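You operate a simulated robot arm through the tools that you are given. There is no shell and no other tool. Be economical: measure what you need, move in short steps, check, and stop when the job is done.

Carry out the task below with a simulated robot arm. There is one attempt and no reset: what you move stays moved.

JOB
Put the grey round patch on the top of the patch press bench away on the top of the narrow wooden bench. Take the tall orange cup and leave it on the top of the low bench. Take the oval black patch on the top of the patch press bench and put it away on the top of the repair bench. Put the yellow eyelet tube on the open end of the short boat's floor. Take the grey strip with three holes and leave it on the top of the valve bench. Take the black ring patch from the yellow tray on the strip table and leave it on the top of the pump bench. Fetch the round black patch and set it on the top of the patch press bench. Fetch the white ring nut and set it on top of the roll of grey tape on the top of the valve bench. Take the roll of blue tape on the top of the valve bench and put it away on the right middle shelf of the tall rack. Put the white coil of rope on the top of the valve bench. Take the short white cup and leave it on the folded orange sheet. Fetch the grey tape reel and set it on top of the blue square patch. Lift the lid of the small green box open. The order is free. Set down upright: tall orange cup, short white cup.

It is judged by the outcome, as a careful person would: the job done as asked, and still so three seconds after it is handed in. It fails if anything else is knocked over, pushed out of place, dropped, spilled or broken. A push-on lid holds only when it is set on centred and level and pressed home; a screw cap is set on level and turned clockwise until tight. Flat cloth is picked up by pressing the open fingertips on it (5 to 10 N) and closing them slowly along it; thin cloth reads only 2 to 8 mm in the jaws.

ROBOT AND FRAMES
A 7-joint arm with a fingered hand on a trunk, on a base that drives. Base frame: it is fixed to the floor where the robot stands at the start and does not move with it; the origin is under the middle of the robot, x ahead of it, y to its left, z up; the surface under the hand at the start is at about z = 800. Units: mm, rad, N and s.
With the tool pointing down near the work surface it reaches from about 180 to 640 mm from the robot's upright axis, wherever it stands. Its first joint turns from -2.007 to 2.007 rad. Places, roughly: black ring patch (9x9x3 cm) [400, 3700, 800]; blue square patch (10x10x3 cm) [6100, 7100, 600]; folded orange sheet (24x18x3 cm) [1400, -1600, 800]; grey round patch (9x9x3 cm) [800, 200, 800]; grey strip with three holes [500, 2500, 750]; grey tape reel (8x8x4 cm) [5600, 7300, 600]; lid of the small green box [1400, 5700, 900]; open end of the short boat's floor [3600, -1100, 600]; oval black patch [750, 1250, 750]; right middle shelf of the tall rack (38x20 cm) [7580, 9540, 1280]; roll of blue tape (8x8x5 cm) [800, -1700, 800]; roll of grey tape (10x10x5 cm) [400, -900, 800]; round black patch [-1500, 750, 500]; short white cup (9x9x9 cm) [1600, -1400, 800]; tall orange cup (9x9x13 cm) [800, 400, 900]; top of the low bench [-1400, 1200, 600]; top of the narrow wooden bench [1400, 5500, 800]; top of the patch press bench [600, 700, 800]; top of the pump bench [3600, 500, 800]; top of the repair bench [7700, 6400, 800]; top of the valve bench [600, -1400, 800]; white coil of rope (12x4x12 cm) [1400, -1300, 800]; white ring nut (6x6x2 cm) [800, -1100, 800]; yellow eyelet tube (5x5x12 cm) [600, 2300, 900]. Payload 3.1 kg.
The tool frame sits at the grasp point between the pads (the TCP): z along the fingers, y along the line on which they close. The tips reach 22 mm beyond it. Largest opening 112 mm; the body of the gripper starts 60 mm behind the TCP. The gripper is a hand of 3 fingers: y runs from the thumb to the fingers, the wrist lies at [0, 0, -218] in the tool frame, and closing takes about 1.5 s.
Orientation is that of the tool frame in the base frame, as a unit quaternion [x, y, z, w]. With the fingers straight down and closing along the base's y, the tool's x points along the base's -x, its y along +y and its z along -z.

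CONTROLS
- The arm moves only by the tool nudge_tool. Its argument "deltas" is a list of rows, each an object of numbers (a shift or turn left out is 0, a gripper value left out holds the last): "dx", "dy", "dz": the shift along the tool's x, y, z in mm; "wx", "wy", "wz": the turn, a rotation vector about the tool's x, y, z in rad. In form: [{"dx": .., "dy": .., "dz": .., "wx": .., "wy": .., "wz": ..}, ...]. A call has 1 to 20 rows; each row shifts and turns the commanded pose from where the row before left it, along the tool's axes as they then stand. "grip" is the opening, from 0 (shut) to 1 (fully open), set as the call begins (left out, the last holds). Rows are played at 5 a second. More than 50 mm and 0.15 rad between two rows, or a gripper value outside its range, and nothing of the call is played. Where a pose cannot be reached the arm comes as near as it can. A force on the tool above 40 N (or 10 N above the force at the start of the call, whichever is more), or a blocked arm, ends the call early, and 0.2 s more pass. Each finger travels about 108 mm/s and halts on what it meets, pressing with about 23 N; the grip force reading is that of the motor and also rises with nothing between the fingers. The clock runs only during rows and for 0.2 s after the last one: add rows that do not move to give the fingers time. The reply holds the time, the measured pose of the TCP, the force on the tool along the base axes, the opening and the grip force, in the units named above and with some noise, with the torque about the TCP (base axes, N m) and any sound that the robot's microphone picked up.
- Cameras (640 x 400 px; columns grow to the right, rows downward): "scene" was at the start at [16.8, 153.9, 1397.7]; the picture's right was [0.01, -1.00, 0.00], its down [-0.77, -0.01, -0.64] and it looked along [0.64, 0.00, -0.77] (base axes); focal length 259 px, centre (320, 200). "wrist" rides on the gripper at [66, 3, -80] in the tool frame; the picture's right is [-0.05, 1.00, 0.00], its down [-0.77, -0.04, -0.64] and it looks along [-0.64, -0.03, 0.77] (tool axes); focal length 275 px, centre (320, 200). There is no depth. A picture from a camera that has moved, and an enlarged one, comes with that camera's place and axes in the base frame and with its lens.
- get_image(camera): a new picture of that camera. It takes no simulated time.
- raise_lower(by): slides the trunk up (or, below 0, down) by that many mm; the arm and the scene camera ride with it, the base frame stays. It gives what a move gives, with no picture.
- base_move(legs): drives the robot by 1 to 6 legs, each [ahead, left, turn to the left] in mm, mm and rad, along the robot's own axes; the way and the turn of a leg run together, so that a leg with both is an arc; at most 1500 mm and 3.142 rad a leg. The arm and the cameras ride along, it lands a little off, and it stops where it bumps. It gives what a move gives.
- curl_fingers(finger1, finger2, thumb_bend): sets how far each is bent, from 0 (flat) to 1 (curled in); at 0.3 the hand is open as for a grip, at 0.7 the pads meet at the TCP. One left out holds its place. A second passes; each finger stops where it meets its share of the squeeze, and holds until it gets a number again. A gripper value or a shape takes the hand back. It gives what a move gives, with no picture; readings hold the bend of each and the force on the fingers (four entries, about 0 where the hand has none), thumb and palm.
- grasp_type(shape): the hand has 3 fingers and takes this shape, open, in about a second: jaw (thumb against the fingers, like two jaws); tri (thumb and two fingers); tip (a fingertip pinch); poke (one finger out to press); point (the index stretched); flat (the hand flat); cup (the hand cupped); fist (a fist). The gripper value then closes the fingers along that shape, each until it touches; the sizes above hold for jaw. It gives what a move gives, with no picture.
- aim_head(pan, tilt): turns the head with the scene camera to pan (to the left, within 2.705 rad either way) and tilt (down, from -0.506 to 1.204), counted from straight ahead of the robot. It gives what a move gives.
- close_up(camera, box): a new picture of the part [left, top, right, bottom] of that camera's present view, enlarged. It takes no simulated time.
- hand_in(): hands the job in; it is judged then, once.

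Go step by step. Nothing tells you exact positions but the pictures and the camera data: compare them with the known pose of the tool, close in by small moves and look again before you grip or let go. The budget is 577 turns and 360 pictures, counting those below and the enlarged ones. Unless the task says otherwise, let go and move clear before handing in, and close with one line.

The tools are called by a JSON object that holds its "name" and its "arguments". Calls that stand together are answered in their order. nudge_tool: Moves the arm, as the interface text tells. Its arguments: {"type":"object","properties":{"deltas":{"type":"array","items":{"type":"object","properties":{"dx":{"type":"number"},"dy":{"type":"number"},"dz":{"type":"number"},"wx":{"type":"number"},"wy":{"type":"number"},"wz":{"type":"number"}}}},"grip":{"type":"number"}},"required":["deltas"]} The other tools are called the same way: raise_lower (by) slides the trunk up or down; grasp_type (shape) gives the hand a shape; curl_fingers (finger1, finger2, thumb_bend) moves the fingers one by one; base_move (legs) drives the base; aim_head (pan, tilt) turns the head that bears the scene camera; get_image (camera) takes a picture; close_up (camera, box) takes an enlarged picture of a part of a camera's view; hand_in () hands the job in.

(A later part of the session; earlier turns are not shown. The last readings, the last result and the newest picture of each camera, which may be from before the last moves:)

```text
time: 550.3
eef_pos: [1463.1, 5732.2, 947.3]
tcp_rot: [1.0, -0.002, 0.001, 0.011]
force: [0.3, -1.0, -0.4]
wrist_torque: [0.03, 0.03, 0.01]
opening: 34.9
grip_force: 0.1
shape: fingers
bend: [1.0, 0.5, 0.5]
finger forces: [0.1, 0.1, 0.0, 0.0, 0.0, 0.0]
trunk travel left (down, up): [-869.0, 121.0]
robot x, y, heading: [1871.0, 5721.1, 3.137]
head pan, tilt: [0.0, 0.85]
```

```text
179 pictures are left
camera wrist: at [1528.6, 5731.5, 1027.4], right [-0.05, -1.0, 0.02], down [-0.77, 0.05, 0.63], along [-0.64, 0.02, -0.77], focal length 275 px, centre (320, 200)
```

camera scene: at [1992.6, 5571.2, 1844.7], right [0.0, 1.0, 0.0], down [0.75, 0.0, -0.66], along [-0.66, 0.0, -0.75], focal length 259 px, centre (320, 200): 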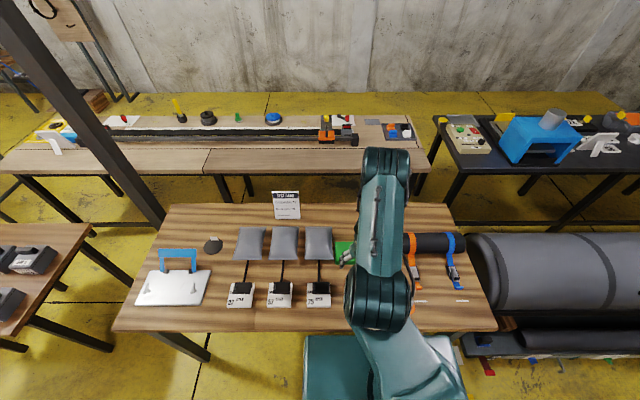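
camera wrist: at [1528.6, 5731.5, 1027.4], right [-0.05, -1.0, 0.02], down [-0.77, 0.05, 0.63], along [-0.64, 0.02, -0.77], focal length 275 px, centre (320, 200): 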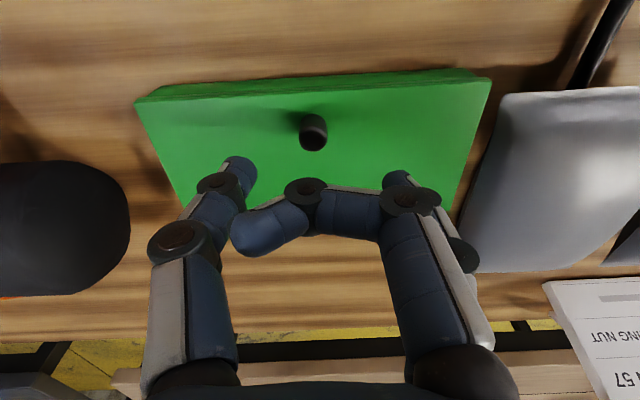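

{"name": "nudge_tool", "arguments": {"deltas": [{"dz": 25, "dy": -4, "wx": 0.02}, {"dz": 20}]}}

{"name": "get_image", "arguments": {"camera": "wrist"}}

```text
time: 550.9
eef_pos: [1463.6, 5737.4, 902.2]
tcp_rot: [1.0, -0.002, 0.0, 0.001]
force: [-0.6, 0.0, -0.8]
wrist_torque: [0.01, -0.02, 0.01]
opening: 35.0
grip_force: 0.1
shape: fingers
bend: [1.0, 0.5, 0.5]
finger forces: [0.0, 0.0, 0.1, 0.0, 0.0, 0.0]
trunk travel left (down, up): [-869.0, 121.0]
robot x, y, heading: [1872.9, 5722.8, 3.139]
head pan, tilt: [0.0, 0.85]
```

```text
178 pictures are left
camera wrist: at [1528.7, 5734.5, 983.3], right [-0.05, -1.0, 0.0], down [-0.77, 0.04, 0.64], along [-0.63, 0.03, -0.77], focal length 275 px, centre (320, 200)
```

wrist: 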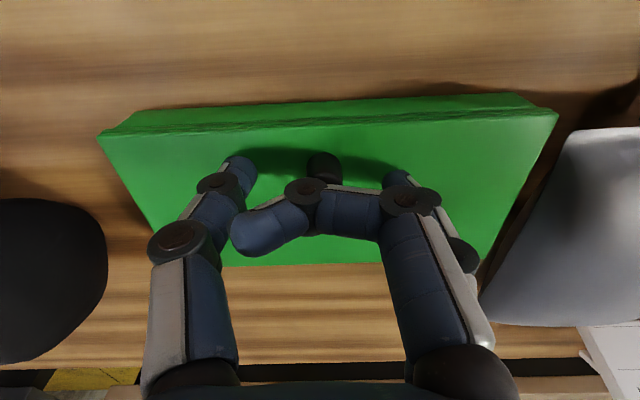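

{"name": "nudge_tool", "arguments": {"deltas": [{"dz": 4}]}}

{"name": "curl_fingers", "arguments": {"finger2": 0.85, "thumb_bend": 0.85}}

{"name": "get_image", "arguments": {"camera": "wrist"}}

```text
time: 551.3
eef_pos: [1463.6, 5736.7, 897.9]
tcp_rot: [1.0, -0.002, -0.001, 0.002]
force: [-1.4, -0.4, 13.7]
wrist_torque: [0.25, 0.1, 0.05]
opening: 34.9
grip_force: 6.6
shape: fingers
bend: [1.0, 0.5, 0.5]
finger forces: [0.1, 4.2, 0.0, 0.0, 9.8, 0.0]
trunk travel left (down, up): [-869.0, 121.0]
robot x, y, heading: [1874.2, 5724.5, 3.136]
head pan, tilt: [0.0, 0.85]
```

```text
time: 552.3
eef_pos: [1461.8, 5739.6, 899.1]
tcp_rot: [1.0, -0.003, 0.002, 0.002]
force: [0.1, 8.2, -1.0]
wrist_torque: [0.0, 0.0, 0.01]
opening: 26.6
grip_force: 14.9
shape: fingers
bend: [1.0, 0.71, 0.72]
finger forces: [0.0, 12.1, 0.0, 0.1, 18.6, 0.0]
trunk travel left (down, up): [-869.0, 121.0]
robot x, y, heading: [1875.2, 5719.8, 3.133]
head pan, tilt: [0.0, 0.85]
```

```text
177 pictures are left
camera wrist: at [1528.0, 5737.0, 979.0], right [-0.05, -1.0, 0.0], down [-0.77, 0.04, 0.63], along [-0.63, 0.03, -0.77], focal length 275 px, centre (320, 200)
```

wrist: 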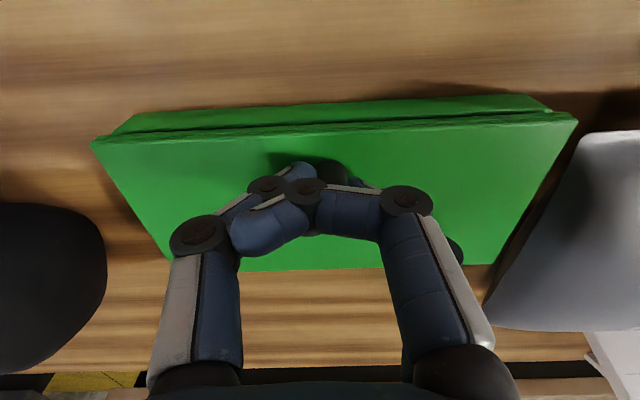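

The knob is pinched. First small part of the arc.

{"name": "nudge_tool", "arguments": {"deltas": [{"dx": -2.3, "dz": -8.5}, {"dx": -3.2, "dz": -8.2}, {"dx": -4, "dz": -7.8}]}}

{"name": "get_image", "arguments": {"camera": "wrist"}}

```text
time: 553.1
eef_pos: [1452.6, 5740.7, 921.7]
tcp_rot: [1.0, -0.003, 0.001, 0.003]
force: [2.3, 12.1, -0.8]
wrist_torque: [0.26, -0.18, 0.01]
opening: 26.2
grip_force: 17.8
shape: fingers
bend: [1.0, 0.71, 0.73]
finger forces: [0.0, 7.9, 0.1, 0.1, 27.8, 0.1]
trunk travel left (down, up): [-869.0, 121.0]
robot x, y, heading: [1871.5, 5721.9, 3.138]
head pan, tilt: [0.0, 0.85]
```

```text
176 pictures are left
camera wrist: at [1517.3, 5737.8, 1003.6], right [-0.05, -1.0, 0.0], down [-0.77, 0.04, 0.63], along [-0.63, 0.03, -0.77], focal length 275 px, centre (320, 200)
```

wrist: 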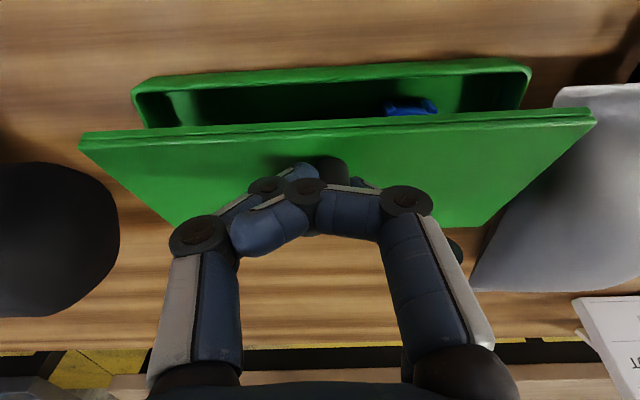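

The lid is opening nicely. Continuing the arc.

{"name": "nudge_tool", "arguments": {"deltas": [{"dx": -4.9, "dz": -7.3}, {"dx": -5.6, "dz": -6.8}, {"dx": -6.2, "dz": -6.2}]}}

{"name": "get_image", "arguments": {"camera": "wrist"}}

```text
time: 553.9
eef_pos: [1434.2, 5739.7, 942.6]
tcp_rot: [1.0, -0.002, 0.0, 0.003]
force: [-0.6, 13.7, -3.4]
wrist_torque: [0.26, -0.13, 0.0]
opening: 25.7
grip_force: 17.7
shape: fingers
bend: [1.0, 0.7, 0.74]
finger forces: [0.0, 9.2, 0.0, 0.0, 26.1, 0.0]
trunk travel left (down, up): [-869.0, 121.0]
robot x, y, heading: [1873.7, 5722.0, 3.14]
head pan, tilt: [0.0, 0.85]
```

```text
175 pictures are left
camera wrist: at [1499.3, 5738.4, 1023.5], right [-0.05, -1.0, 0.01], down [-0.77, 0.04, 0.63], along [-0.63, 0.03, -0.77], focal length 275 px, centre (320, 200)
```

wrist: 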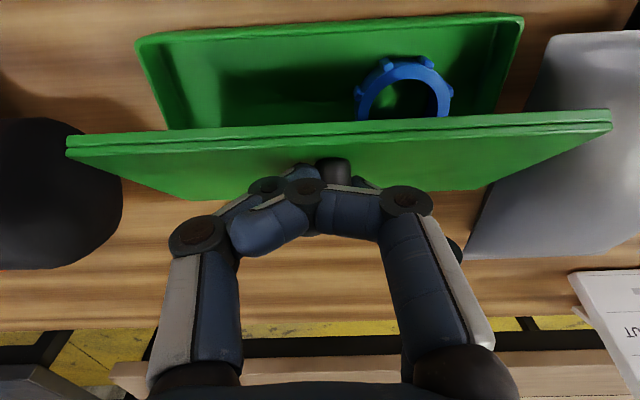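

{"name": "nudge_tool", "arguments": {"deltas": [{"dx": -6.9, "dz": -5.5}, {"dx": -7.4, "dz": -4.7}, {"dx": -7.8, "dz": -3.9}]}}

{"name": "get_image", "arguments": {"camera": "wrist"}}

```text
time: 554.7
eef_pos: [1421.8, 5743.0, 950.4]
tcp_rot: [1.0, -0.001, -0.003, -0.001]
force: [-1.7, 7.7, -7.1]
wrist_torque: [0.18, -0.12, 0.03]
opening: 25.7
grip_force: 14.5
shape: fingers
bend: [1.0, 0.68, 0.75]
finger forces: [0.0, 11.4, 0.0, 0.1, 17.3, 0.0]
out of reach, approached as far as the arm can: row 2, 3
trunk travel left (down, up): [-869.0, 121.0]
robot x, y, heading: [1872.9, 5721.1, 3.136]
head pan, tilt: [0.0, 0.85]
```

```text
174 pictures are left
camera wrist: at [1488.5, 5738.7, 1030.7], right [-0.05, -1.0, 0.0], down [-0.77, 0.04, 0.64], along [-0.64, 0.03, -0.77], focal length 275 px, centre (320, 200)
```

wrist: 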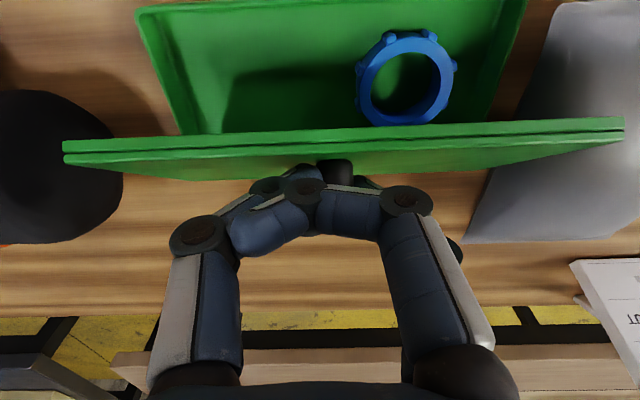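

Arm reach limit again; I'll use the base for the horizontal part and the arm for the vertical part.

{"name": "nudge_tool", "arguments": {"deltas": [{"dz": -5}]}}

{"name": "base_move", "arguments": {"legs": [[14, 0, 0]]}}

{"name": "nudge_tool", "arguments": {"deltas": [{"dz": -4}]}}

{"name": "base_move", "arguments": {"legs": [[14, 0, 0]]}}

{"name": "get_image", "arguments": {"camera": "wrist"}}

```text
time: 555.1
eef_pos: [1431.2, 5736.3, 959.4]
tcp_rot: [1.0, 0.001, -0.001, 0.003]
force: [0.0, -5.1, -0.2]
wrist_torque: [-0.09, -0.01, 0.04]
opening: 24.4
grip_force: 2.7
shape: fingers
bend: [1.0, 0.72, 0.84]
finger forces: [0.0, 5.4, 0.0, 0.1, 0.0, 0.0]
out of reach, approached as far as the arm can: row 1
trunk travel left (down, up): [-869.0, 121.0]
robot x, y, heading: [1871.3, 5717.6, 3.137]
head pan, tilt: [0.0, 0.85]
```

```text
time: 555.9
eef_pos: [1418.8, 5738.4, 960.3]
tcp_rot: [1.0, -0.001, -0.002, 0.002]
force: [6.6, -15.8, 16.8]
wrist_torque: [-0.45, 0.07, 0.26]
opening: 24.4
grip_force: 12.2
shape: fingers
bend: [1.0, 0.74, 0.84]
finger forces: [0.0, 24.0, 0.0, 0.0, 0.0, 0.0]
trunk travel left (down, up): [-869.0, 121.0]
robot x, y, heading: [1859.2, 5721.1, 3.133]
head pan, tilt: [0.0, 0.85]
```

```text
time: 556.3
eef_pos: [1418.2, 5737.3, 960.6]
tcp_rot: [1.0, 0.0, -0.002, 0.003]
force: [3.3, -11.5, 10.7]
wrist_torque: [-0.22, 0.09, 0.15]
opening: 24.5
grip_force: 8.4
shape: fingers
bend: [1.0, 0.74, 0.84]
finger forces: [0.1, 17.1, 0.0, 0.0, 0.1, 0.0]
trunk travel left (down, up): [-869.0, 121.0]
robot x, y, heading: [1859.7, 5718.6, 3.136]
head pan, tilt: [0.0, 0.85]
```

```text
time: 557.0
eef_pos: [1404.3, 5738.1, 961.3]
tcp_rot: [1.0, -0.001, -0.002, 0.002]
force: [1.0, -12.7, 7.4]
wrist_torque: [-0.23, 0.08, 0.13]
opening: 24.2
grip_force: 6.7
shape: fingers
bend: [1.0, 0.72, 0.84]
finger forces: [0.0, 13.6, 0.0, 0.0, 0.3, 0.0]
trunk travel left (down, up): [-869.0, 121.0]
robot x, y, heading: [1844.3, 5721.4, 3.138]
head pan, tilt: [0.0, 0.85]
```

```text
173 pictures are left
camera wrist: at [1470.2, 5736.2, 1041.4], right [-0.05, -1.0, 0.0], down [-0.77, 0.04, 0.64], along [-0.64, 0.03, -0.77], focal length 275 px, centre (320, 200)
```

wrist: 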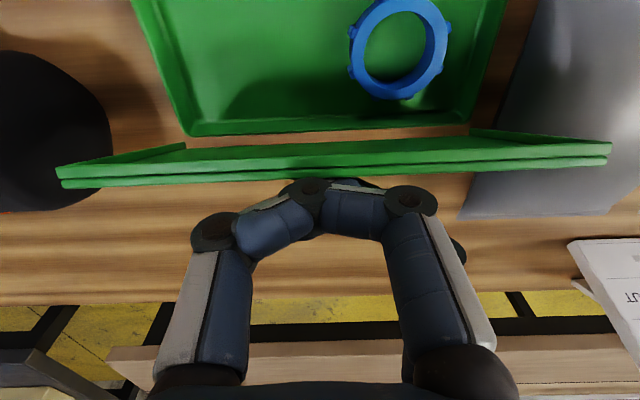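

The lid is nearly upright. I'll keep easing forward.

{"name": "base_move", "arguments": {"legs": [[15, 0, 0]]}}

{"name": "get_image", "arguments": {"camera": "wrist"}}

```text
time: 557.8
eef_pos: [1389.3, 5738.6, 960.4]
tcp_rot: [1.0, -0.002, -0.001, 0.003]
force: [0.6, -11.0, 1.9]
wrist_torque: [-0.19, 0.02, 0.09]
opening: 24.1
grip_force: 5.9
shape: fingers
bend: [1.0, 0.71, 0.84]
finger forces: [0.1, 10.0, 0.0, 0.0, 2.2, 0.0]
trunk travel left (down, up): [-869.0, 121.0]
robot x, y, heading: [1829.8, 5724.1, 3.137]
head pan, tilt: [0.0, 0.85]
```

```text
172 pictures are left
camera wrist: at [1454.8, 5736.0, 1041.2], right [-0.05, -1.0, 0.01], down [-0.77, 0.04, 0.64], along [-0.64, 0.03, -0.77], focal length 275 px, centre (320, 200)
```

wrist: 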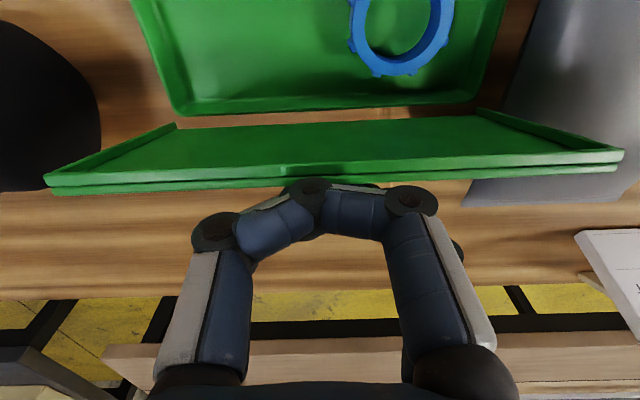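

{"name": "base_move", "arguments": {"legs": [[15, 0, 0]]}}

{"name": "base_move", "arguments": {"legs": [[12, 0, 0]]}}

{"name": "get_image", "arguments": {"camera": "wrist"}}

```text
time: 558.6
eef_pos: [1373.5, 5738.0, 961.6]
tcp_rot: [1.0, -0.001, -0.001, 0.003]
force: [0.9, -9.8, -0.2]
wrist_torque: [-0.12, -0.11, 0.1]
opening: 24.5
grip_force: 6.1
shape: fingers
bend: [1.0, 0.71, 0.84]
finger forces: [0.0, 9.9, 0.0, 0.1, 1.0, 0.0]
trunk travel left (down, up): [-869.0, 121.0]
robot x, y, heading: [1812.7, 5725.0, 3.138]
head pan, tilt: [0.0, 0.85]
```

```text
time: 559.3
eef_pos: [1362.6, 5737.2, 961.5]
tcp_rot: [1.0, 0.0, -0.001, 0.003]
force: [0.2, -10.1, -0.5]
wrist_torque: [-0.17, -0.07, 0.14]
opening: 24.2
grip_force: 4.2
shape: fingers
bend: [1.0, 0.71, 0.84]
finger forces: [0.0, 8.4, 0.0, 0.1, 0.4, 0.1]
trunk travel left (down, up): [-869.0, 121.0]
robot x, y, heading: [1802.6, 5723.1, 3.138]
head pan, tilt: [0.0, 0.85]
```

```text
171 pictures are left
camera wrist: at [1428.0, 5735.3, 1041.3], right [-0.05, -1.0, 0.01], down [-0.77, 0.04, 0.64], along [-0.64, 0.02, -0.77], focal length 275 px, centre (320, 200)
```

wrist: 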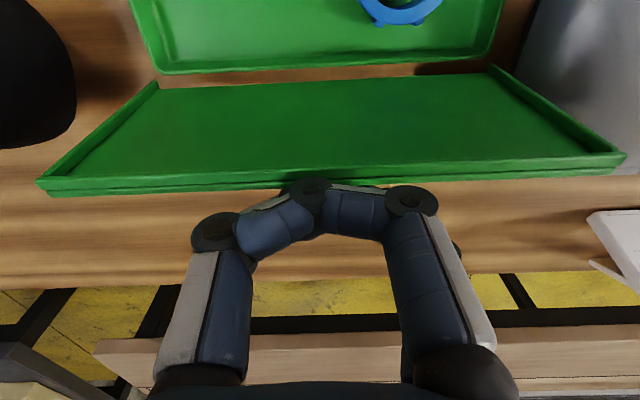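

About 90° now. A bit further past vertical.

{"name": "base_move", "arguments": {"legs": [[15, 0, 0]]}}

{"name": "base_move", "arguments": {"legs": [[12, 0, 0]]}}

{"name": "get_image", "arguments": {"camera": "wrist"}}

{"name": "close_up", "arguments": {"camera": "scene", "box": [240, 130, 480, 280]}}

```text
time: 560.1
eef_pos: [1347.4, 5739.1, 960.0]
tcp_rot: [1.0, 0.0, -0.001, 0.003]
force: [-1.8, -7.4, 3.6]
wrist_torque: [-0.23, 0.09, 0.03]
opening: 24.3
grip_force: 4.2
shape: fingers
bend: [1.0, 0.72, 0.84]
finger forces: [0.0, 9.0, 0.1, 0.0, 0.1, 0.0]
trunk travel left (down, up): [-869.0, 121.0]
robot x, y, heading: [1790.7, 5719.1, 3.137]
head pan, tilt: [0.0, 0.85]
```

```text
time: 560.9
eef_pos: [1334.4, 5737.9, 961.7]
tcp_rot: [1.0, 0.0, -0.001, 0.005]
force: [0.1, 0.2, 0.0]
wrist_torque: [-0.04, 0.01, 0.0]
opening: 24.4
grip_force: 0.0
shape: fingers
bend: [1.0, 0.73, 0.84]
finger forces: [0.1, 0.1, 0.1, 0.0, 0.0, 0.0]
trunk travel left (down, up): [-869.0, 121.0]
robot x, y, heading: [1775.1, 5718.8, 3.137]
head pan, tilt: [0.0, 0.85]
```

```text
170 pictures are left
camera wrist: at [1401.4, 5736.6, 1041.4], right [-0.05, -1.0, 0.01], down [-0.77, 0.04, 0.64], along [-0.64, 0.02, -0.77], focal length 275 px, centre (320, 200)
```

wrist: 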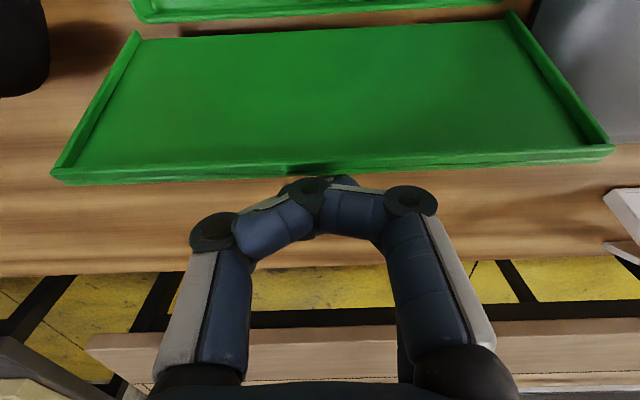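

```text
2.67 times, centred on (360, 205) of scene
camera zoom: at [1759.9, 5568.2, 1735.7], right [0.0, 1.0, 0.0], down [0.75, 0.0, -0.66], along [-0.66, 0.0, -0.75], focal length 690 px, centre (213, 187)
```

zoom: 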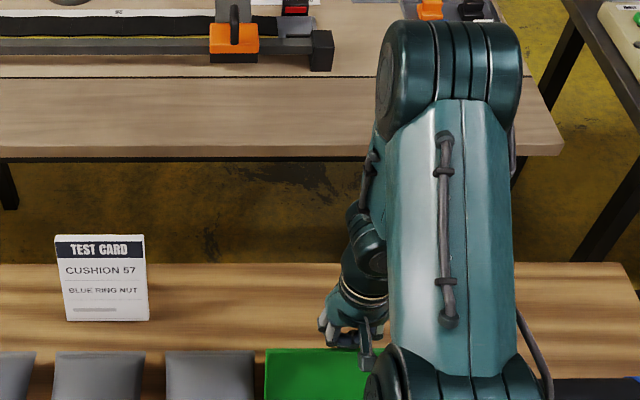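

The lid is past vertical (~105°) and resting freely with no force. I'll open the pinch and rise straight up, slowly.

{"name": "curl_fingers", "arguments": {"finger2": 0.5, "thumb_bend": 0.5}}

{"name": "nudge_tool", "arguments": {"deltas": [{"dz": -10}, {"dz": -10}, {"dz": -15}, {"dz": -20}]}}

{"name": "get_image", "arguments": {"camera": "wrist"}}

```text
time: 561.9
eef_pos: [1334.8, 5738.2, 961.1]
tcp_rot: [1.0, -0.001, -0.001, 0.004]
force: [0.5, 0.0, 1.2]
wrist_torque: [-0.01, 0.0, -0.03]
opening: 35.4
grip_force: 0.2
shape: fingers
bend: [1.0, 0.5, 0.5]
finger forces: [0.1, 0.0, 0.0, 0.1, 0.1, 0.0]
trunk travel left (down, up): [-869.0, 121.0]
robot x, y, heading: [1777.8, 5720.9, 3.135]
head pan, tilt: [0.0, 0.85]
```

```text
time: 562.9
eef_pos: [1333.7, 5736.2, 985.3]
tcp_rot: [1.0, 0.0, -0.013, 0.007]
force: [0.0, 0.1, -0.1]
wrist_torque: [0.01, 0.01, 0.01]
opening: 35.3
grip_force: 0.0
shape: fingers
bend: [1.0, 0.5, 0.5]
finger forces: [0.0, 0.1, 0.1, 0.0, 0.0, 0.0]
out of reach, approached as far as the arm can: row 1, 2, 3, 4
trunk travel left (down, up): [-869.0, 121.0]
robot x, y, heading: [1779.8, 5721.4, 3.136]
head pan, tilt: [0.0, 0.85]
```

```text
168 pictures are left
camera wrist: at [1401.2, 5734.9, 1064.6], right [-0.05, -1.0, 0.01], down [-0.76, 0.05, 0.65], along [-0.65, 0.02, -0.76], focal length 275 px, centre (320, 200)
```

wrist: 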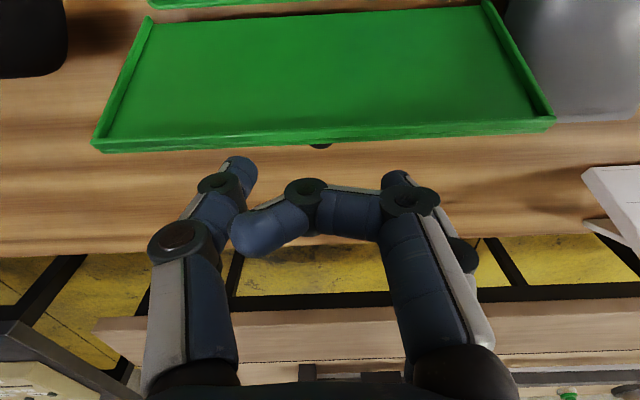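

{"name": "raise_lower", "arguments": {"by": 115}}

{"name": "base_move", "arguments": {"legs": [[-600, 0, 0]]}}

{"name": "close_up", "arguments": {"camera": "scene", "box": [200, 100, 520, 300]}}

```text
time: 564.3
eef_pos: [1333.7, 5735.6, 1099.9]
tcp_rot: [1.0, 0.0, -0.013, 0.007]
force: [0.9, 0.5, -1.3]
wrist_torque: [-0.03, -0.02, 0.0]
opening: 35.3
grip_force: 0.0
shape: fingers
bend: [1.0, 0.5, 0.5]
finger forces: [0.0, 0.1, 0.0, 0.0, 0.1, 0.0]
trunk travel left (down, up): [-984.0, 6.0]
robot x, y, heading: [1776.8, 5723.7, 3.134]
head pan, tilt: [0.0, 0.85]
```

```text
time: 567.8
eef_pos: [1945.4, 5733.6, 1099.5]
tcp_rot: [1.0, 0.001, -0.013, 0.007]
force: [-0.4, -0.4, -0.7]
wrist_torque: [0.0, -0.03, 0.0]
opening: 35.3
grip_force: 0.0
shape: fingers
bend: [1.0, 0.5, 0.5]
finger forces: [0.0, 0.0, 0.1, 0.0, 0.0, 0.1]
trunk travel left (down, up): [-984.0, 6.0]
robot x, y, heading: [2389.3, 5717.3, 3.135]
head pan, tilt: [0.0, 0.85]
```

```text
2.00 times, centred on (360, 200) of scene
camera zoom: at [2370.2, 5565.8, 1850.7], right [0.0, 1.0, 0.0], down [0.75, 0.0, -0.66], along [-0.66, 0.0, -0.75], focal length 518 px, centre (240, 200)
```

zoom: 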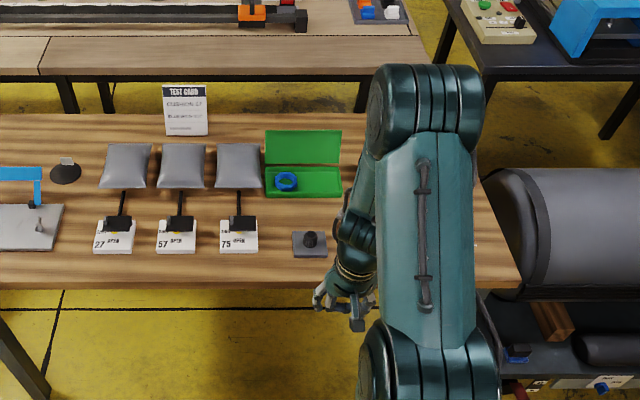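

Lid open, nothing else disturbed. Next I'll drive down the aisle to y≈1850 and look for the passage west to the strip tables.

{"name": "grasp_type", "arguments": {"shape": "jaw"}}

{"name": "raise_lower", "arguments": {"by": -250}}

{"name": "base_move", "arguments": {"legs": [[-80, 0, 0.007], [0, 1300, 0], [0, 1300, 0], [0, 1200, 0]]}}

{"name": "aim_head", "arguments": {"pan": -0.2, "tilt": 0.4}}

{"name": "get_image", "arguments": {"camera": "scene"}}

```text
time: 568.7
eef_pos: [1946.2, 5732.8, 1099.5]
tcp_rot: [1.0, 0.0, -0.013, 0.007]
force: [0.4, 0.3, 0.0]
wrist_torque: [0.02, -0.02, -0.04]
opening: 111.9
grip_force: 0.0
shape: jaw
bend: [0.3, 0.3, 0.3]
finger forces: [0.0, 0.0, 0.0, 0.0, 0.0, 0.0]
trunk travel left (down, up): [-984.0, 6.0]
robot x, y, heading: [2391.8, 5717.1, 3.139]
head pan, tilt: [0.0, 0.85]
```

```text
time: 571.2
eef_pos: [1945.9, 5732.7, 850.4]
tcp_rot: [1.0, 0.0, -0.013, 0.007]
force: [-0.1, 0.3, 0.2]
wrist_torque: [0.0, 0.02, 0.0]
opening: 112.2
grip_force: 0.1
shape: jaw
bend: [0.3, 0.3, 0.3]
finger forces: [0.0, 0.1, 0.1, 0.0, 0.1, 0.0]
trunk travel left (down, up): [-734.0, 256.0]
robot x, y, heading: [2391.6, 5716.0, 3.139]
head pan, tilt: [0.0, 0.85]
```

```text
time: 589.9
eef_pos: [2194.0, 1963.7, 850.8]
tcp_rot: [0.999, 0.045, -0.011, 0.007]
force: [0.7, 0.1, -1.2]
wrist_torque: [-0.01, -0.01, 0.01]
opening: 111.9
grip_force: 0.0
shape: jaw
bend: [0.3, 0.3, 0.3]
finger forces: [0.0, 0.0, 0.1, 0.0, 0.1, 0.0]
trunk travel left (down, up): [-734.0, 256.0]
robot x, y, heading: [2635.1, 1990.0, -3.054]
head pan, tilt: [0.0, 0.85]
```

```text
time: 590.8
eef_pos: [2193.6, 1963.2, 849.2]
tcp_rot: [0.999, 0.046, -0.012, 0.008]
force: [-0.8, -0.3, 0.2]
wrist_torque: [0.0, 0.02, 0.02]
opening: 111.8
grip_force: 0.1
shape: jaw
bend: [0.3, 0.3, 0.3]
finger forces: [0.0, 0.0, 0.0, 0.0, 0.1, 0.1]
trunk travel left (down, up): [-734.0, 256.0]
robot x, y, heading: [2636.9, 1988.9, -3.053]
head pan, tilt: [-0.201, 0.4]
```

```text
166 pictures are left
camera scene: at [2618.0, 1852.1, 1639.8], right [0.11, 0.99, 0.0], down [0.39, -0.04, -0.92], along [-0.91, 0.1, -0.39], focal length 259 px, centre (320, 200)
```

scene: 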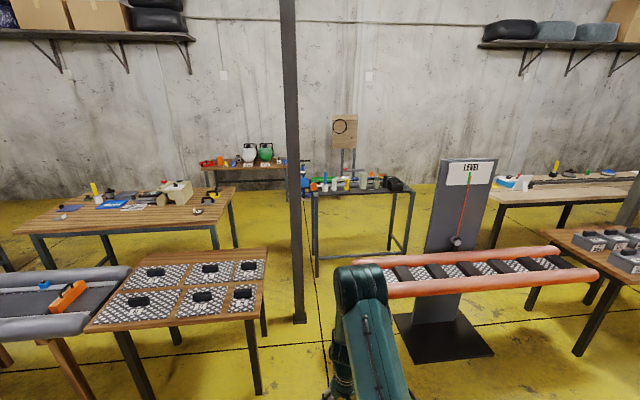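

No passage here — the post and orange rollers block it. I'll take the known southern route round to the west side.

{"name": "base_move", "arguments": {"legs": [[180, 0, -0.089], [0, 1500, 0], [0, 1500, 0], [0, 1450, 0]]}}

{"name": "get_image", "arguments": {"camera": "scene"}}

```text
time: 613.1
eef_pos: [1942.3, -2436.6, 849.4]
tcp_rot: [1.0, 0.004, -0.012, 0.007]
force: [-0.2, -0.1, 0.4]
wrist_torque: [-0.04, 0.02, 0.01]
opening: 112.2
grip_force: 0.0
shape: jaw
bend: [0.3, 0.3, 0.3]
finger forces: [0.0, 0.0, 0.0, 0.1, 0.0, 0.0]
trunk travel left (down, up): [-734.0, 256.0]
robot x, y, heading: [2386.3, -2445.1, -3.136]
head pan, tilt: [-0.201, 0.4]
```

```text
165 pictures are left
camera scene: at [2356.3, -2582.5, 1639.8], right [0.2, 0.98, 0.0], down [0.38, -0.08, -0.92], along [-0.9, 0.18, -0.39], focal length 259 px, centre (320, 200)
```

scene: 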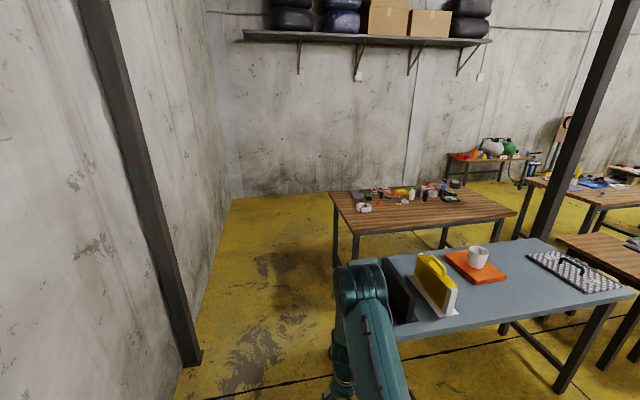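

{"name": "base_move", "arguments": {"legs": [[0, 200, -0.005], [1300, 0, 0], [1300, 0, 0]]}}

{"name": "base_move", "arguments": {"legs": [[0, -1500, 0], [0, -1500, 0], [0, -1500, 0]]}}

```text
time: 627.2
eef_pos: [-696.6, -2544.4, 849.9]
tcp_rot: [1.0, -0.019, -0.013, 0.006]
force: [0.2, 0.0, -0.3]
wrist_torque: [0.0, 0.01, 0.03]
opening: 111.7
grip_force: 0.0
shape: jaw
bend: [0.3, 0.3, 0.3]
finger forces: [0.0, 0.0, 0.0, 0.0, 0.0, 0.0]
trunk travel left (down, up): [-734.0, 256.0]
robot x, y, heading: [-251.6, -2578.6, 3.095]
head pan, tilt: [-0.201, 0.4]
```

```text
time: 645.5
eef_pos: [-395.1, 1291.4, 850.4]
tcp_rot: [0.99, -0.138, -0.012, 0.007]
force: [-0.5, 1.1, -0.1]
wrist_torque: [-0.01, 0.01, -0.01]
opening: 112.0
grip_force: 0.0
shape: jaw
bend: [0.3, 0.3, 0.3]
finger forces: [0.1, 0.1, 0.0, 0.0, 0.0, 0.0]
trunk travel left (down, up): [-734.0, 256.0]
robot x, y, heading: [29.2, 1152.7, 2.857]
head pan, tilt: [-0.201, 0.4]
stopped in leg 3: the robot was blocked; the commanded pose is now the measured one
```

Drift took me into the press bench edge. I'll move off and check nothing shifted.

{"name": "base_move", "arguments": {"legs": [[250, 0, 0]]}}

{"name": "aim_head", "arguments": {"pan": -2.6, "tilt": 0.6}}

{"name": "get_image", "arguments": {"camera": "scene"}}

{"name": "aim_head", "arguments": {"pan": 2.6, "tilt": 0.6}}

{"name": "get_image", "arguments": {"camera": "scene"}}

```text
time: 647.4
eef_pos: [-639.1, 1360.0, 849.5]
tcp_rot: [0.99, -0.137, -0.012, 0.006]
force: [-0.5, 0.4, 0.2]
wrist_torque: [0.02, -0.03, 0.01]
opening: 112.1
grip_force: 0.1
shape: jaw
bend: [0.3, 0.3, 0.3]
finger forces: [0.1, 0.1, 0.0, 0.0, 0.0, 0.0]
trunk travel left (down, up): [-734.0, 256.0]
robot x, y, heading: [-216.5, 1226.5, 2.859]
head pan, tilt: [-0.201, 0.4]
```

```text
time: 649.6
eef_pos: [-639.6, 1359.9, 850.4]
tcp_rot: [0.991, -0.136, -0.012, 0.006]
force: [0.1, -0.8, 0.5]
wrist_torque: [0.02, -0.03, -0.03]
opening: 112.2
grip_force: 0.1
shape: jaw
bend: [0.3, 0.3, 0.3]
finger forces: [0.0, 0.0, 0.0, 0.0, 0.0, 0.0]
trunk travel left (down, up): [-734.0, 256.0]
robot x, y, heading: [-219.0, 1228.9, 2.859]
head pan, tilt: [-2.601, 0.6]
```

```text
164 pictures are left
camera scene: at [-116.0, 1084.5, 1621.6], right [0.26, -0.97, 0.0], down [-0.55, -0.15, -0.83], along [0.8, 0.21, -0.56], focal length 259 px, centre (320, 200)
```

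scene: 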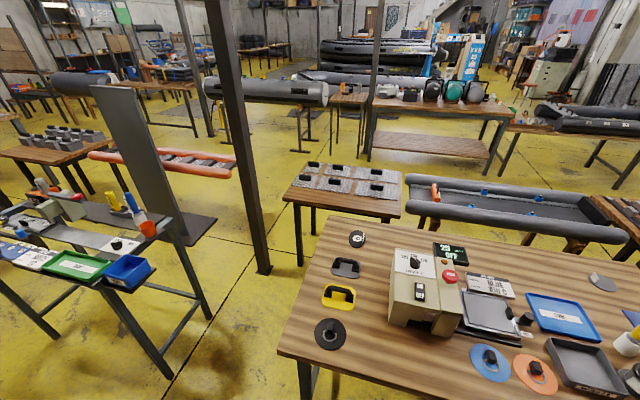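

```text
time: 653.7
eef_pos: [-639.0, 1359.4, 849.8]
tcp_rot: [0.99, -0.137, -0.013, 0.006]
force: [0.6, -1.0, -0.5]
wrist_torque: [-0.01, -0.02, -0.02]
opening: 112.0
grip_force: 0.1
shape: jaw
bend: [0.3, 0.3, 0.3]
finger forces: [0.1, 0.0, 0.0, 0.0, 0.1, 0.0]
trunk travel left (down, up): [-734.0, 256.0]
robot x, y, heading: [-214.0, 1227.0, 2.858]
head pan, tilt: [2.601, 0.6]
```

```text
163 pictures are left
camera scene: at [-141.3, 996.9, 1621.6], right [-0.73, -0.68, 0.0], down [-0.38, 0.41, -0.83], along [0.56, -0.6, -0.56], focal length 259 px, centre (320, 200)
```

scene: 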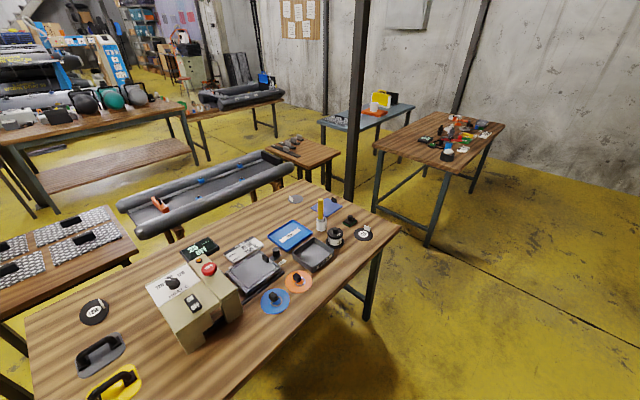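

All intact. I can see the oval black patch at about (785, 1148). First the grey strip: I'll go to the south end of the strip/eyelet table, facing north.

{"name": "base_move", "arguments": {"legs": [[0, 0, -1.287], [520, 0, 0]]}}

{"name": "base_move", "arguments": {"legs": [[0, -700, 0]]}}

{"name": "aim_head", "arguments": {"pan": 0.0, "tilt": 0.75}}

{"name": "get_image", "arguments": {"camera": "scene"}}

{"name": "get_image", "arguments": {"camera": "wrist"}}

```text
time: 659.8
eef_pos: [-207.3, 2187.0, 849.5]
tcp_rot: [0.71, -0.704, -0.014, -0.005]
force: [0.0, 0.2, -0.3]
wrist_torque: [-0.01, -0.02, 0.03]
opening: 111.9
grip_force: 0.0
shape: jaw
bend: [0.3, 0.3, 0.3]
finger forces: [0.0, 0.1, 0.0, 0.0, 0.0, 0.1]
trunk travel left (down, up): [-734.0, 256.0]
robot x, y, heading: [-217.4, 1740.7, 1.573]
head pan, tilt: [2.601, 0.6]
```

```text
time: 662.4
eef_pos: [191.8, 2184.9, 851.0]
tcp_rot: [0.718, -0.696, -0.012, 0.001]
force: [-28.3, 4.4, 1.2]
wrist_torque: [0.02, 0.08, 0.23]
opening: 111.1
grip_force: 0.1
shape: jaw
bend: [0.3, 0.3, 0.39]
finger forces: [0.1, 0.0, 0.1, 0.1, 28.0, 0.0]
trunk travel left (down, up): [-734.0, 256.0]
robot x, y, heading: [186.4, 1742.2, 1.571]
head pan, tilt: [2.601, 0.6]
stopped in leg 1: the force on the tool passed its limit at 57 N (the readings are from after the stop); the commanded pose is now the measured one
```

```text
time: 664.7
eef_pos: [192.7, 2186.6, 851.0]
tcp_rot: [0.714, -0.7, -0.009, -0.001]
force: [-35.4, 8.5, 9.0]
wrist_torque: [0.05, -0.37, 0.41]
opening: 111.2
grip_force: 0.2
shape: jaw
bend: [0.3, 0.3, 0.39]
finger forces: [0.0, 0.0, 0.0, 0.0, 35.7, 0.0]
trunk travel left (down, up): [-734.0, 256.0]
robot x, y, heading: [185.6, 1742.3, 1.572]
head pan, tilt: [0.0, 0.75]
```

```text
162 pictures are left
camera scene: at [28.3, 1766.3, 1607.9], right [1.0, 0.0, 0.01], down [0.0, -0.68, -0.73], along [0.0, 0.73, -0.68], focal length 259 px, centre (320, 200)
```

scene: 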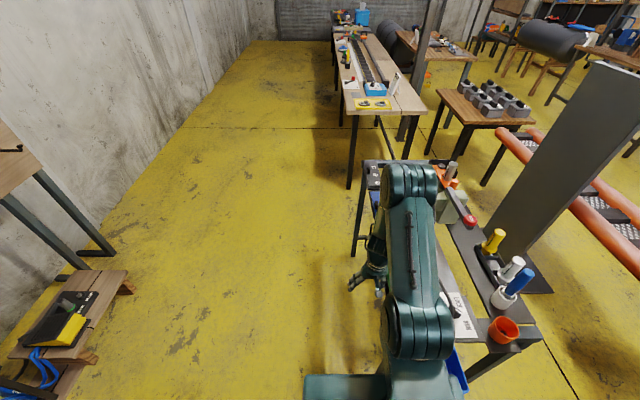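

```text
161 pictures are left
camera wrist: at [191.4, 2117.9, 930.0], right [-1.0, 0.03, 0.01], down [0.03, 0.76, 0.65], along [0.01, 0.65, -0.76], focal length 275 px, centre (320, 200)
```

wrist: 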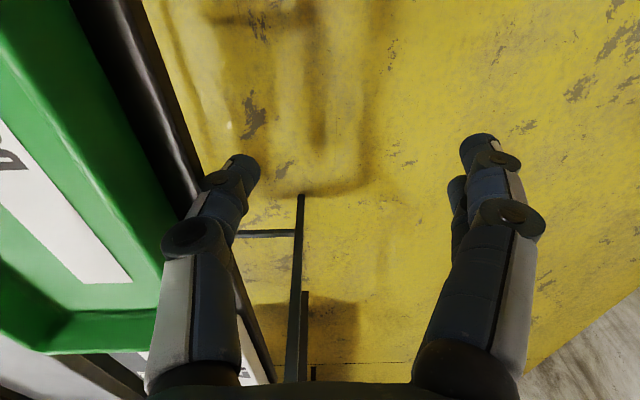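

My hand was too low and pressed the table's edge. Backing off immediately and raising before anything else.

{"name": "base_move", "arguments": {"legs": [[0, 150, 0]]}}

{"name": "raise_lower", "arguments": {"by": 250}}

{"name": "get_image", "arguments": {"camera": "scene"}}

{"name": "get_image", "arguments": {"camera": "wrist"}}

```text
time: 666.1
eef_pos: [47.3, 2184.9, 850.5]
tcp_rot: [0.712, -0.702, -0.012, 0.0]
force: [-0.1, -0.6, -0.6]
wrist_torque: [0.01, -0.03, 0.02]
opening: 111.7
grip_force: 0.0
shape: jaw
bend: [0.3, 0.3, 0.3]
finger forces: [0.0, 0.0, 0.1, 0.0, 0.0, 0.0]
trunk travel left (down, up): [-734.0, 256.0]
robot x, y, heading: [39.7, 1739.3, 1.564]
head pan, tilt: [0.0, 0.75]
```

```text
time: 668.6
eef_pos: [47.7, 2185.2, 1099.3]
tcp_rot: [0.712, -0.702, -0.012, 0.002]
force: [-0.1, 0.1, -0.3]
wrist_torque: [0.02, 0.0, 0.02]
opening: 112.0
grip_force: 0.1
shape: jaw
bend: [0.3, 0.3, 0.3]
finger forces: [0.0, 0.0, 0.0, 0.0, 0.0, 0.0]
trunk travel left (down, up): [-984.0, 6.0]
robot x, y, heading: [37.5, 1741.3, 1.565]
head pan, tilt: [0.0, 0.75]
```

```text
160 pictures are left
camera scene: at [-115.7, 1767.7, 1858.7], right [1.0, -0.01, 0.0], down [-0.01, -0.68, -0.73], along [0.01, 0.73, -0.68], focal length 259 px, centre (320, 200)
```

scene: 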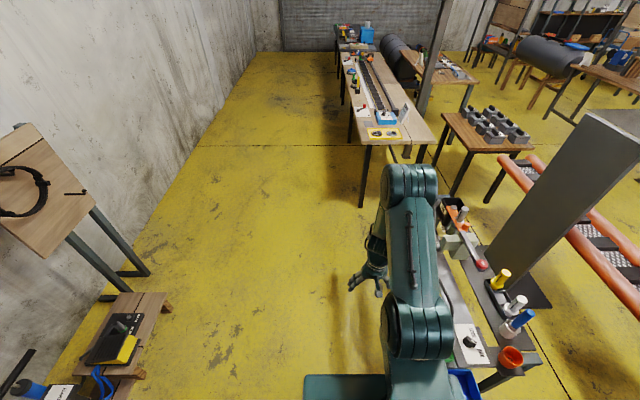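

```text
159 pictures are left
camera wrist: at [46.3, 2118.2, 1180.1], right [-1.0, 0.03, 0.02], down [0.04, 0.76, 0.65], along [0.01, 0.65, -0.76], focal length 275 px, centre (320, 200)
```

wrist: 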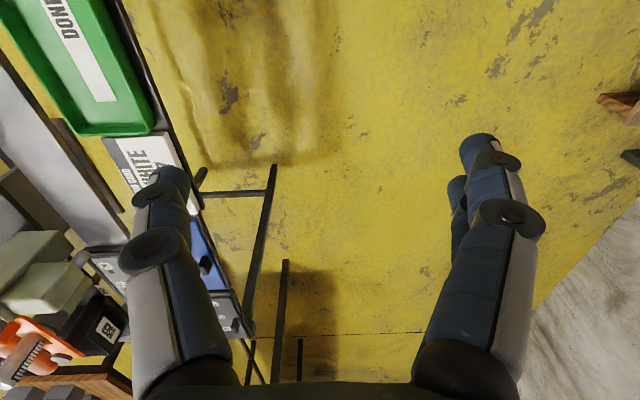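

I'll work on this table from its west side instead, facing east, with the hand high.

{"name": "base_move", "arguments": {"legs": [[0, 250, 0], [650, 0, 0], [0, 0, -1.565]]}}

{"name": "get_image", "arguments": {"camera": "scene"}}

{"name": "get_image", "arguments": {"camera": "wrist"}}

```text
time: 677.7
eef_pos: [236.4, 2382.4, 1099.7]
tcp_rot: [0.016, 1.0, 0.009, 0.008]
force: [0.0, -0.3, 0.0]
wrist_torque: [-0.06, -0.01, 0.01]
opening: 112.1
grip_force: 0.1
shape: jaw
bend: [0.3, 0.3, 0.3]
finger forces: [0.0, 0.1, 0.0, 0.0, 0.0, 0.1]
trunk travel left (down, up): [-984.0, 6.0]
robot x, y, heading: [-208.2, 2410.9, -0.048]
head pan, tilt: [0.0, 0.75]
```

```text
158 pictures are left
camera scene: at [-174.2, 2563.2, 1858.7], right [-0.05, -1.0, 0.0], down [-0.68, 0.03, -0.73], along [0.73, -0.04, -0.68], focal length 259 px, centre (320, 200)
```

scene: 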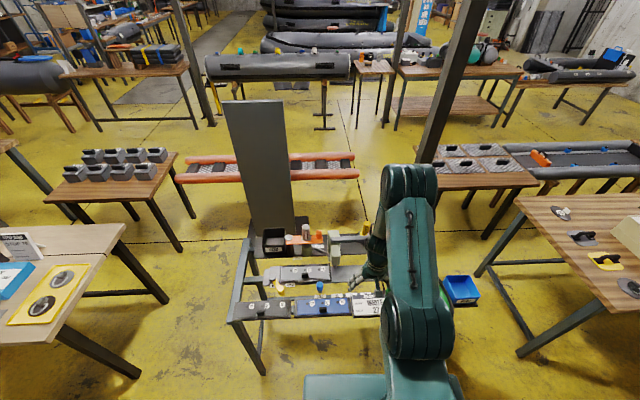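

```text
157 pictures are left
camera wrist: at [168.9, 2386.1, 1180.1], right [0.08, 1.0, 0.02], down [0.76, -0.07, 0.65], along [0.65, -0.04, -0.76], focal length 275 px, centre (320, 200)
```

wrist: 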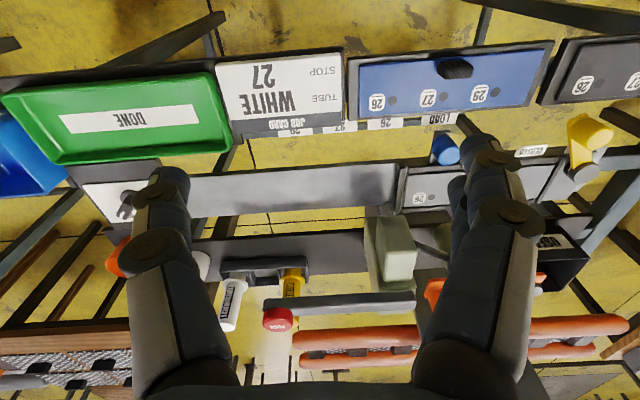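

{"name": "close_up", "arguments": {"camera": "scene", "box": [210, 190, 410, 330]}}

{"name": "close_up", "arguments": {"camera": "wrist", "box": [200, 30, 640, 300]}}

```text
2.86 times, centred on (310, 260) of scene
camera zoom: at [-174.2, 2563.2, 1858.7], right [-0.05, -1.0, 0.0], down [-0.68, 0.03, -0.73], along [0.73, -0.04, -0.68], focal length 739 px, centre (349, 29)
```

zoom: 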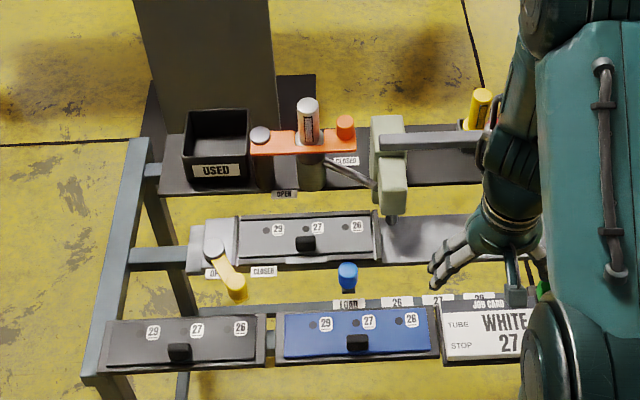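

```text
1.45 times, centred on (420, 165) of wrist
camera zoom: at [168.9, 2386.1, 1180.1], right [0.08, 1.0, 0.02], down [0.76, -0.07, 0.65], along [0.65, -0.04, -0.76], focal length 400 px, centre (174, 251)
```

zoom: 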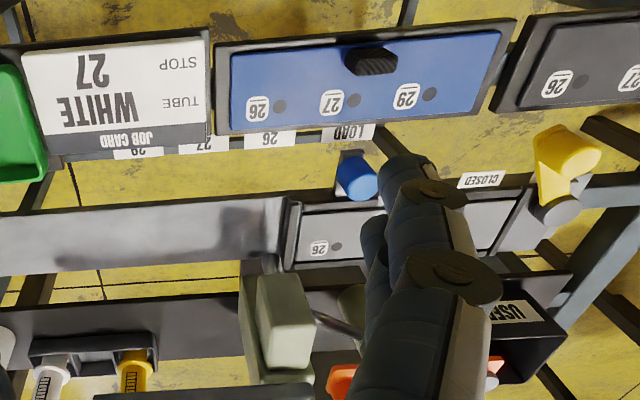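

The grey strip with holes 26/27/29 sits in the second row, around (445, 2592, 862), with a black handle at its near edge around (411, 2594). I'll line up on it.

{"name": "base_move", "arguments": {"legs": [[0, 0, 0.048], [0, 200, 0], [150, 0, 0]]}}

{"name": "get_image", "arguments": {"camera": "wrist"}}

```text
time: 680.6
eef_pos: [382.7, 2601.6, 1101.5]
tcp_rot: [-0.005, 1.0, 0.01, 0.008]
force: [0.9, -0.3, -0.6]
wrist_torque: [-0.03, -0.01, 0.0]
opening: 112.0
grip_force: 0.1
shape: jaw
bend: [0.3, 0.3, 0.3]
finger forces: [0.0, 0.1, 0.0, 0.0, 0.1, 0.0]
trunk travel left (down, up): [-984.0, 6.0]
robot x, y, heading: [-59.1, 2615.7, -0.01]
head pan, tilt: [0.0, 0.75]
```

```text
154 pictures are left
camera wrist: at [315.2, 2603.6, 1180.7], right [0.04, 1.0, 0.02], down [0.76, -0.04, 0.65], along [0.65, -0.01, -0.76], focal length 275 px, centre (320, 200)
```

wrist: 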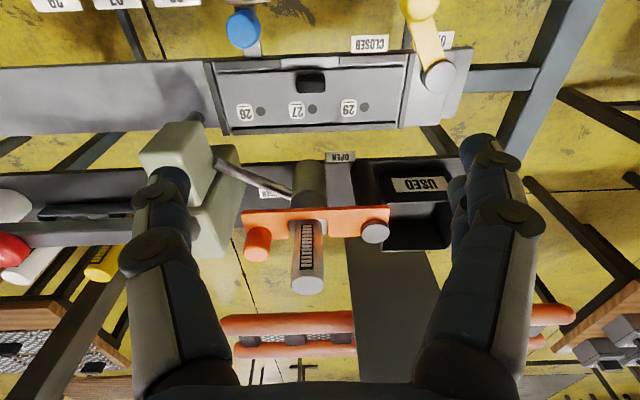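

{"name": "nudge_tool", "arguments": {"deltas": [{"dx": -23, "dy": -6, "wy": -0.01}, {}, {}], "grip": 0.65}}

{"name": "raise_lower", "arguments": {"by": -150}}

{"name": "get_image", "arguments": {"camera": "wrist"}}

```text
time: 681.4
eef_pos: [404.1, 2598.1, 1097.6]
tcp_rot: [-0.005, 1.0, 0.011, 0.013]
force: [0.2, 0.7, 0.5]
wrist_torque: [-0.01, -0.01, 0.02]
opening: 73.1
grip_force: 0.3
shape: jaw
bend: [0.7, 0.7, 0.67]
finger forces: [0.0, 0.0, 0.0, 0.0, 0.1, 0.1]
out of reach, approached as far as the arm can: row 1
trunk travel left (down, up): [-984.0, 6.0]
robot x, y, heading: [-57.5, 2615.8, -0.013]
head pan, tilt: [0.0, 0.75]
```

```text
time: 683.2
eef_pos: [404.0, 2598.2, 948.3]
tcp_rot: [-0.005, 1.0, 0.009, 0.014]
force: [0.9, -0.3, -0.4]
wrist_torque: [-0.03, 0.02, 0.0]
opening: 73.3
grip_force: 0.1
shape: jaw
bend: [0.7, 0.7, 0.67]
finger forces: [0.0, 0.0, 0.0, 0.0, 0.1, 0.0]
trunk travel left (down, up): [-834.0, 156.0]
robot x, y, heading: [-59.9, 2616.1, -0.011]
head pan, tilt: [0.0, 0.75]
```

```text
153 pictures are left
camera wrist: at [334.3, 2599.0, 1027.6], right [0.04, 1.0, 0.02], down [0.75, -0.04, 0.66], along [0.66, -0.01, -0.75], focal length 275 px, centre (320, 200)
```

wrist: 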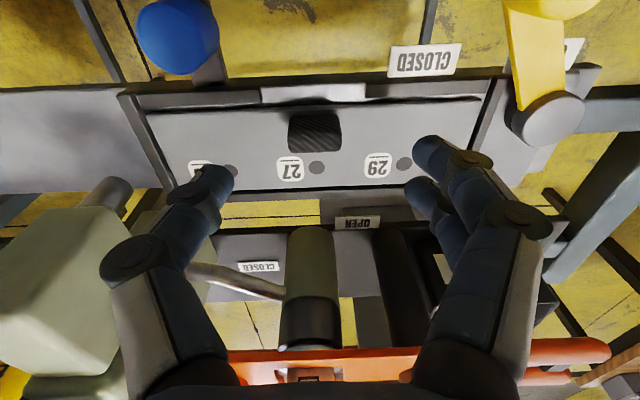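

{"name": "nudge_tool", "arguments": {"deltas": [{"dx": -3, "dz": 10}, {"dz": 20}, {"dz": 15}], "grip": 0.45}}

{"name": "get_image", "arguments": {"camera": "wrist"}}

```text
time: 684.0
eef_pos: [406.3, 2599.2, 905.5]
tcp_rot: [-0.006, 1.0, 0.01, 0.014]
force: [-0.3, 0.5, 0.6]
wrist_torque: [-0.02, -0.01, 0.01]
opening: 50.8
grip_force: 0.1
shape: jaw
bend: [0.73, 0.73, 0.7]
finger forces: [0.0, 0.1, 0.1, 0.0, 0.0, 0.0]
trunk travel left (down, up): [-834.0, 156.0]
robot x, y, heading: [-57.0, 2612.8, -0.011]
head pan, tilt: [0.0, 0.75]
```

```text
152 pictures are left
camera wrist: at [338.9, 2600.4, 983.3], right [0.03, 1.0, 0.02], down [0.75, -0.04, 0.66], along [0.66, -0.01, -0.75], focal length 275 px, centre (320, 200)
```

wrist: 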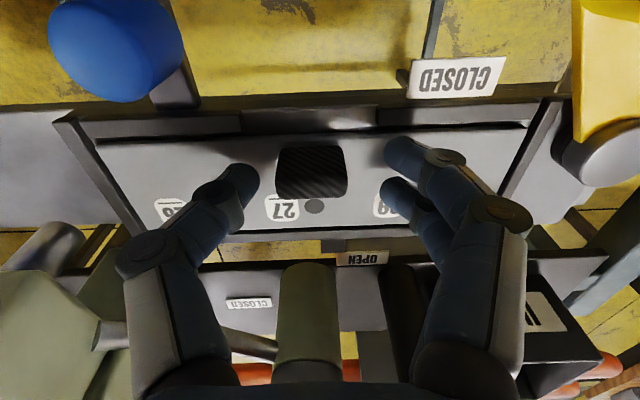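

{"name": "nudge_tool", "arguments": {"deltas": [{"dy": -3, "dz": 8}, {"dz": 6}, {"dz": 3}]}}

{"name": "nudge_tool", "arguments": {"deltas": [{}, {}, {}, {}, {}], "grip": 0.05}}

{"name": "get_image", "arguments": {"camera": "wrist"}}

```text
time: 684.8
eef_pos: [410.1, 2596.5, 890.6]
tcp_rot: [-0.006, 1.0, 0.01, 0.021]
force: [-5.2, -0.7, 34.1]
wrist_torque: [-0.65, 0.24, -0.11]
opening: 51.3
grip_force: 0.0
shape: jaw
bend: [0.74, 0.73, 0.7]
finger forces: [6.7, 2.3, 0.0, 0.0, 25.2, 0.0]
trunk travel left (down, up): [-834.0, 156.0]
robot x, y, heading: [-58.6, 2615.3, -0.008]
head pan, tilt: [0.0, 0.75]
stopped in row 3: the force on the tool passed its limit at 48 N (the readings are from after the stop); the commanded pose is now the measured one
```

```text
time: 686.0
eef_pos: [408.9, 2594.9, 889.9]
tcp_rot: [-0.006, 1.0, 0.011, 0.019]
force: [0.7, -9.3, 34.8]
wrist_torque: [-0.47, 0.27, -0.15]
opening: 29.2
grip_force: 23.3
shape: jaw
bend: [0.76, 0.76, 0.73]
finger forces: [21.6, 8.4, 0.0, 0.0, 45.4, 0.1]
trunk travel left (down, up): [-834.0, 156.0]
robot x, y, heading: [-58.1, 2615.4, -0.015]
head pan, tilt: [0.0, 0.75]
```

```text
151 pictures are left
camera wrist: at [339.7, 2595.9, 968.5], right [0.04, 1.0, 0.02], down [0.75, -0.04, 0.67], along [0.67, -0.01, -0.75], focal length 275 px, centre (320, 200)
```

wrist: 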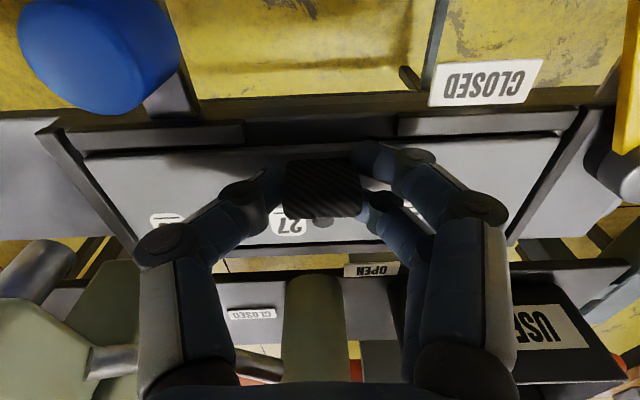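

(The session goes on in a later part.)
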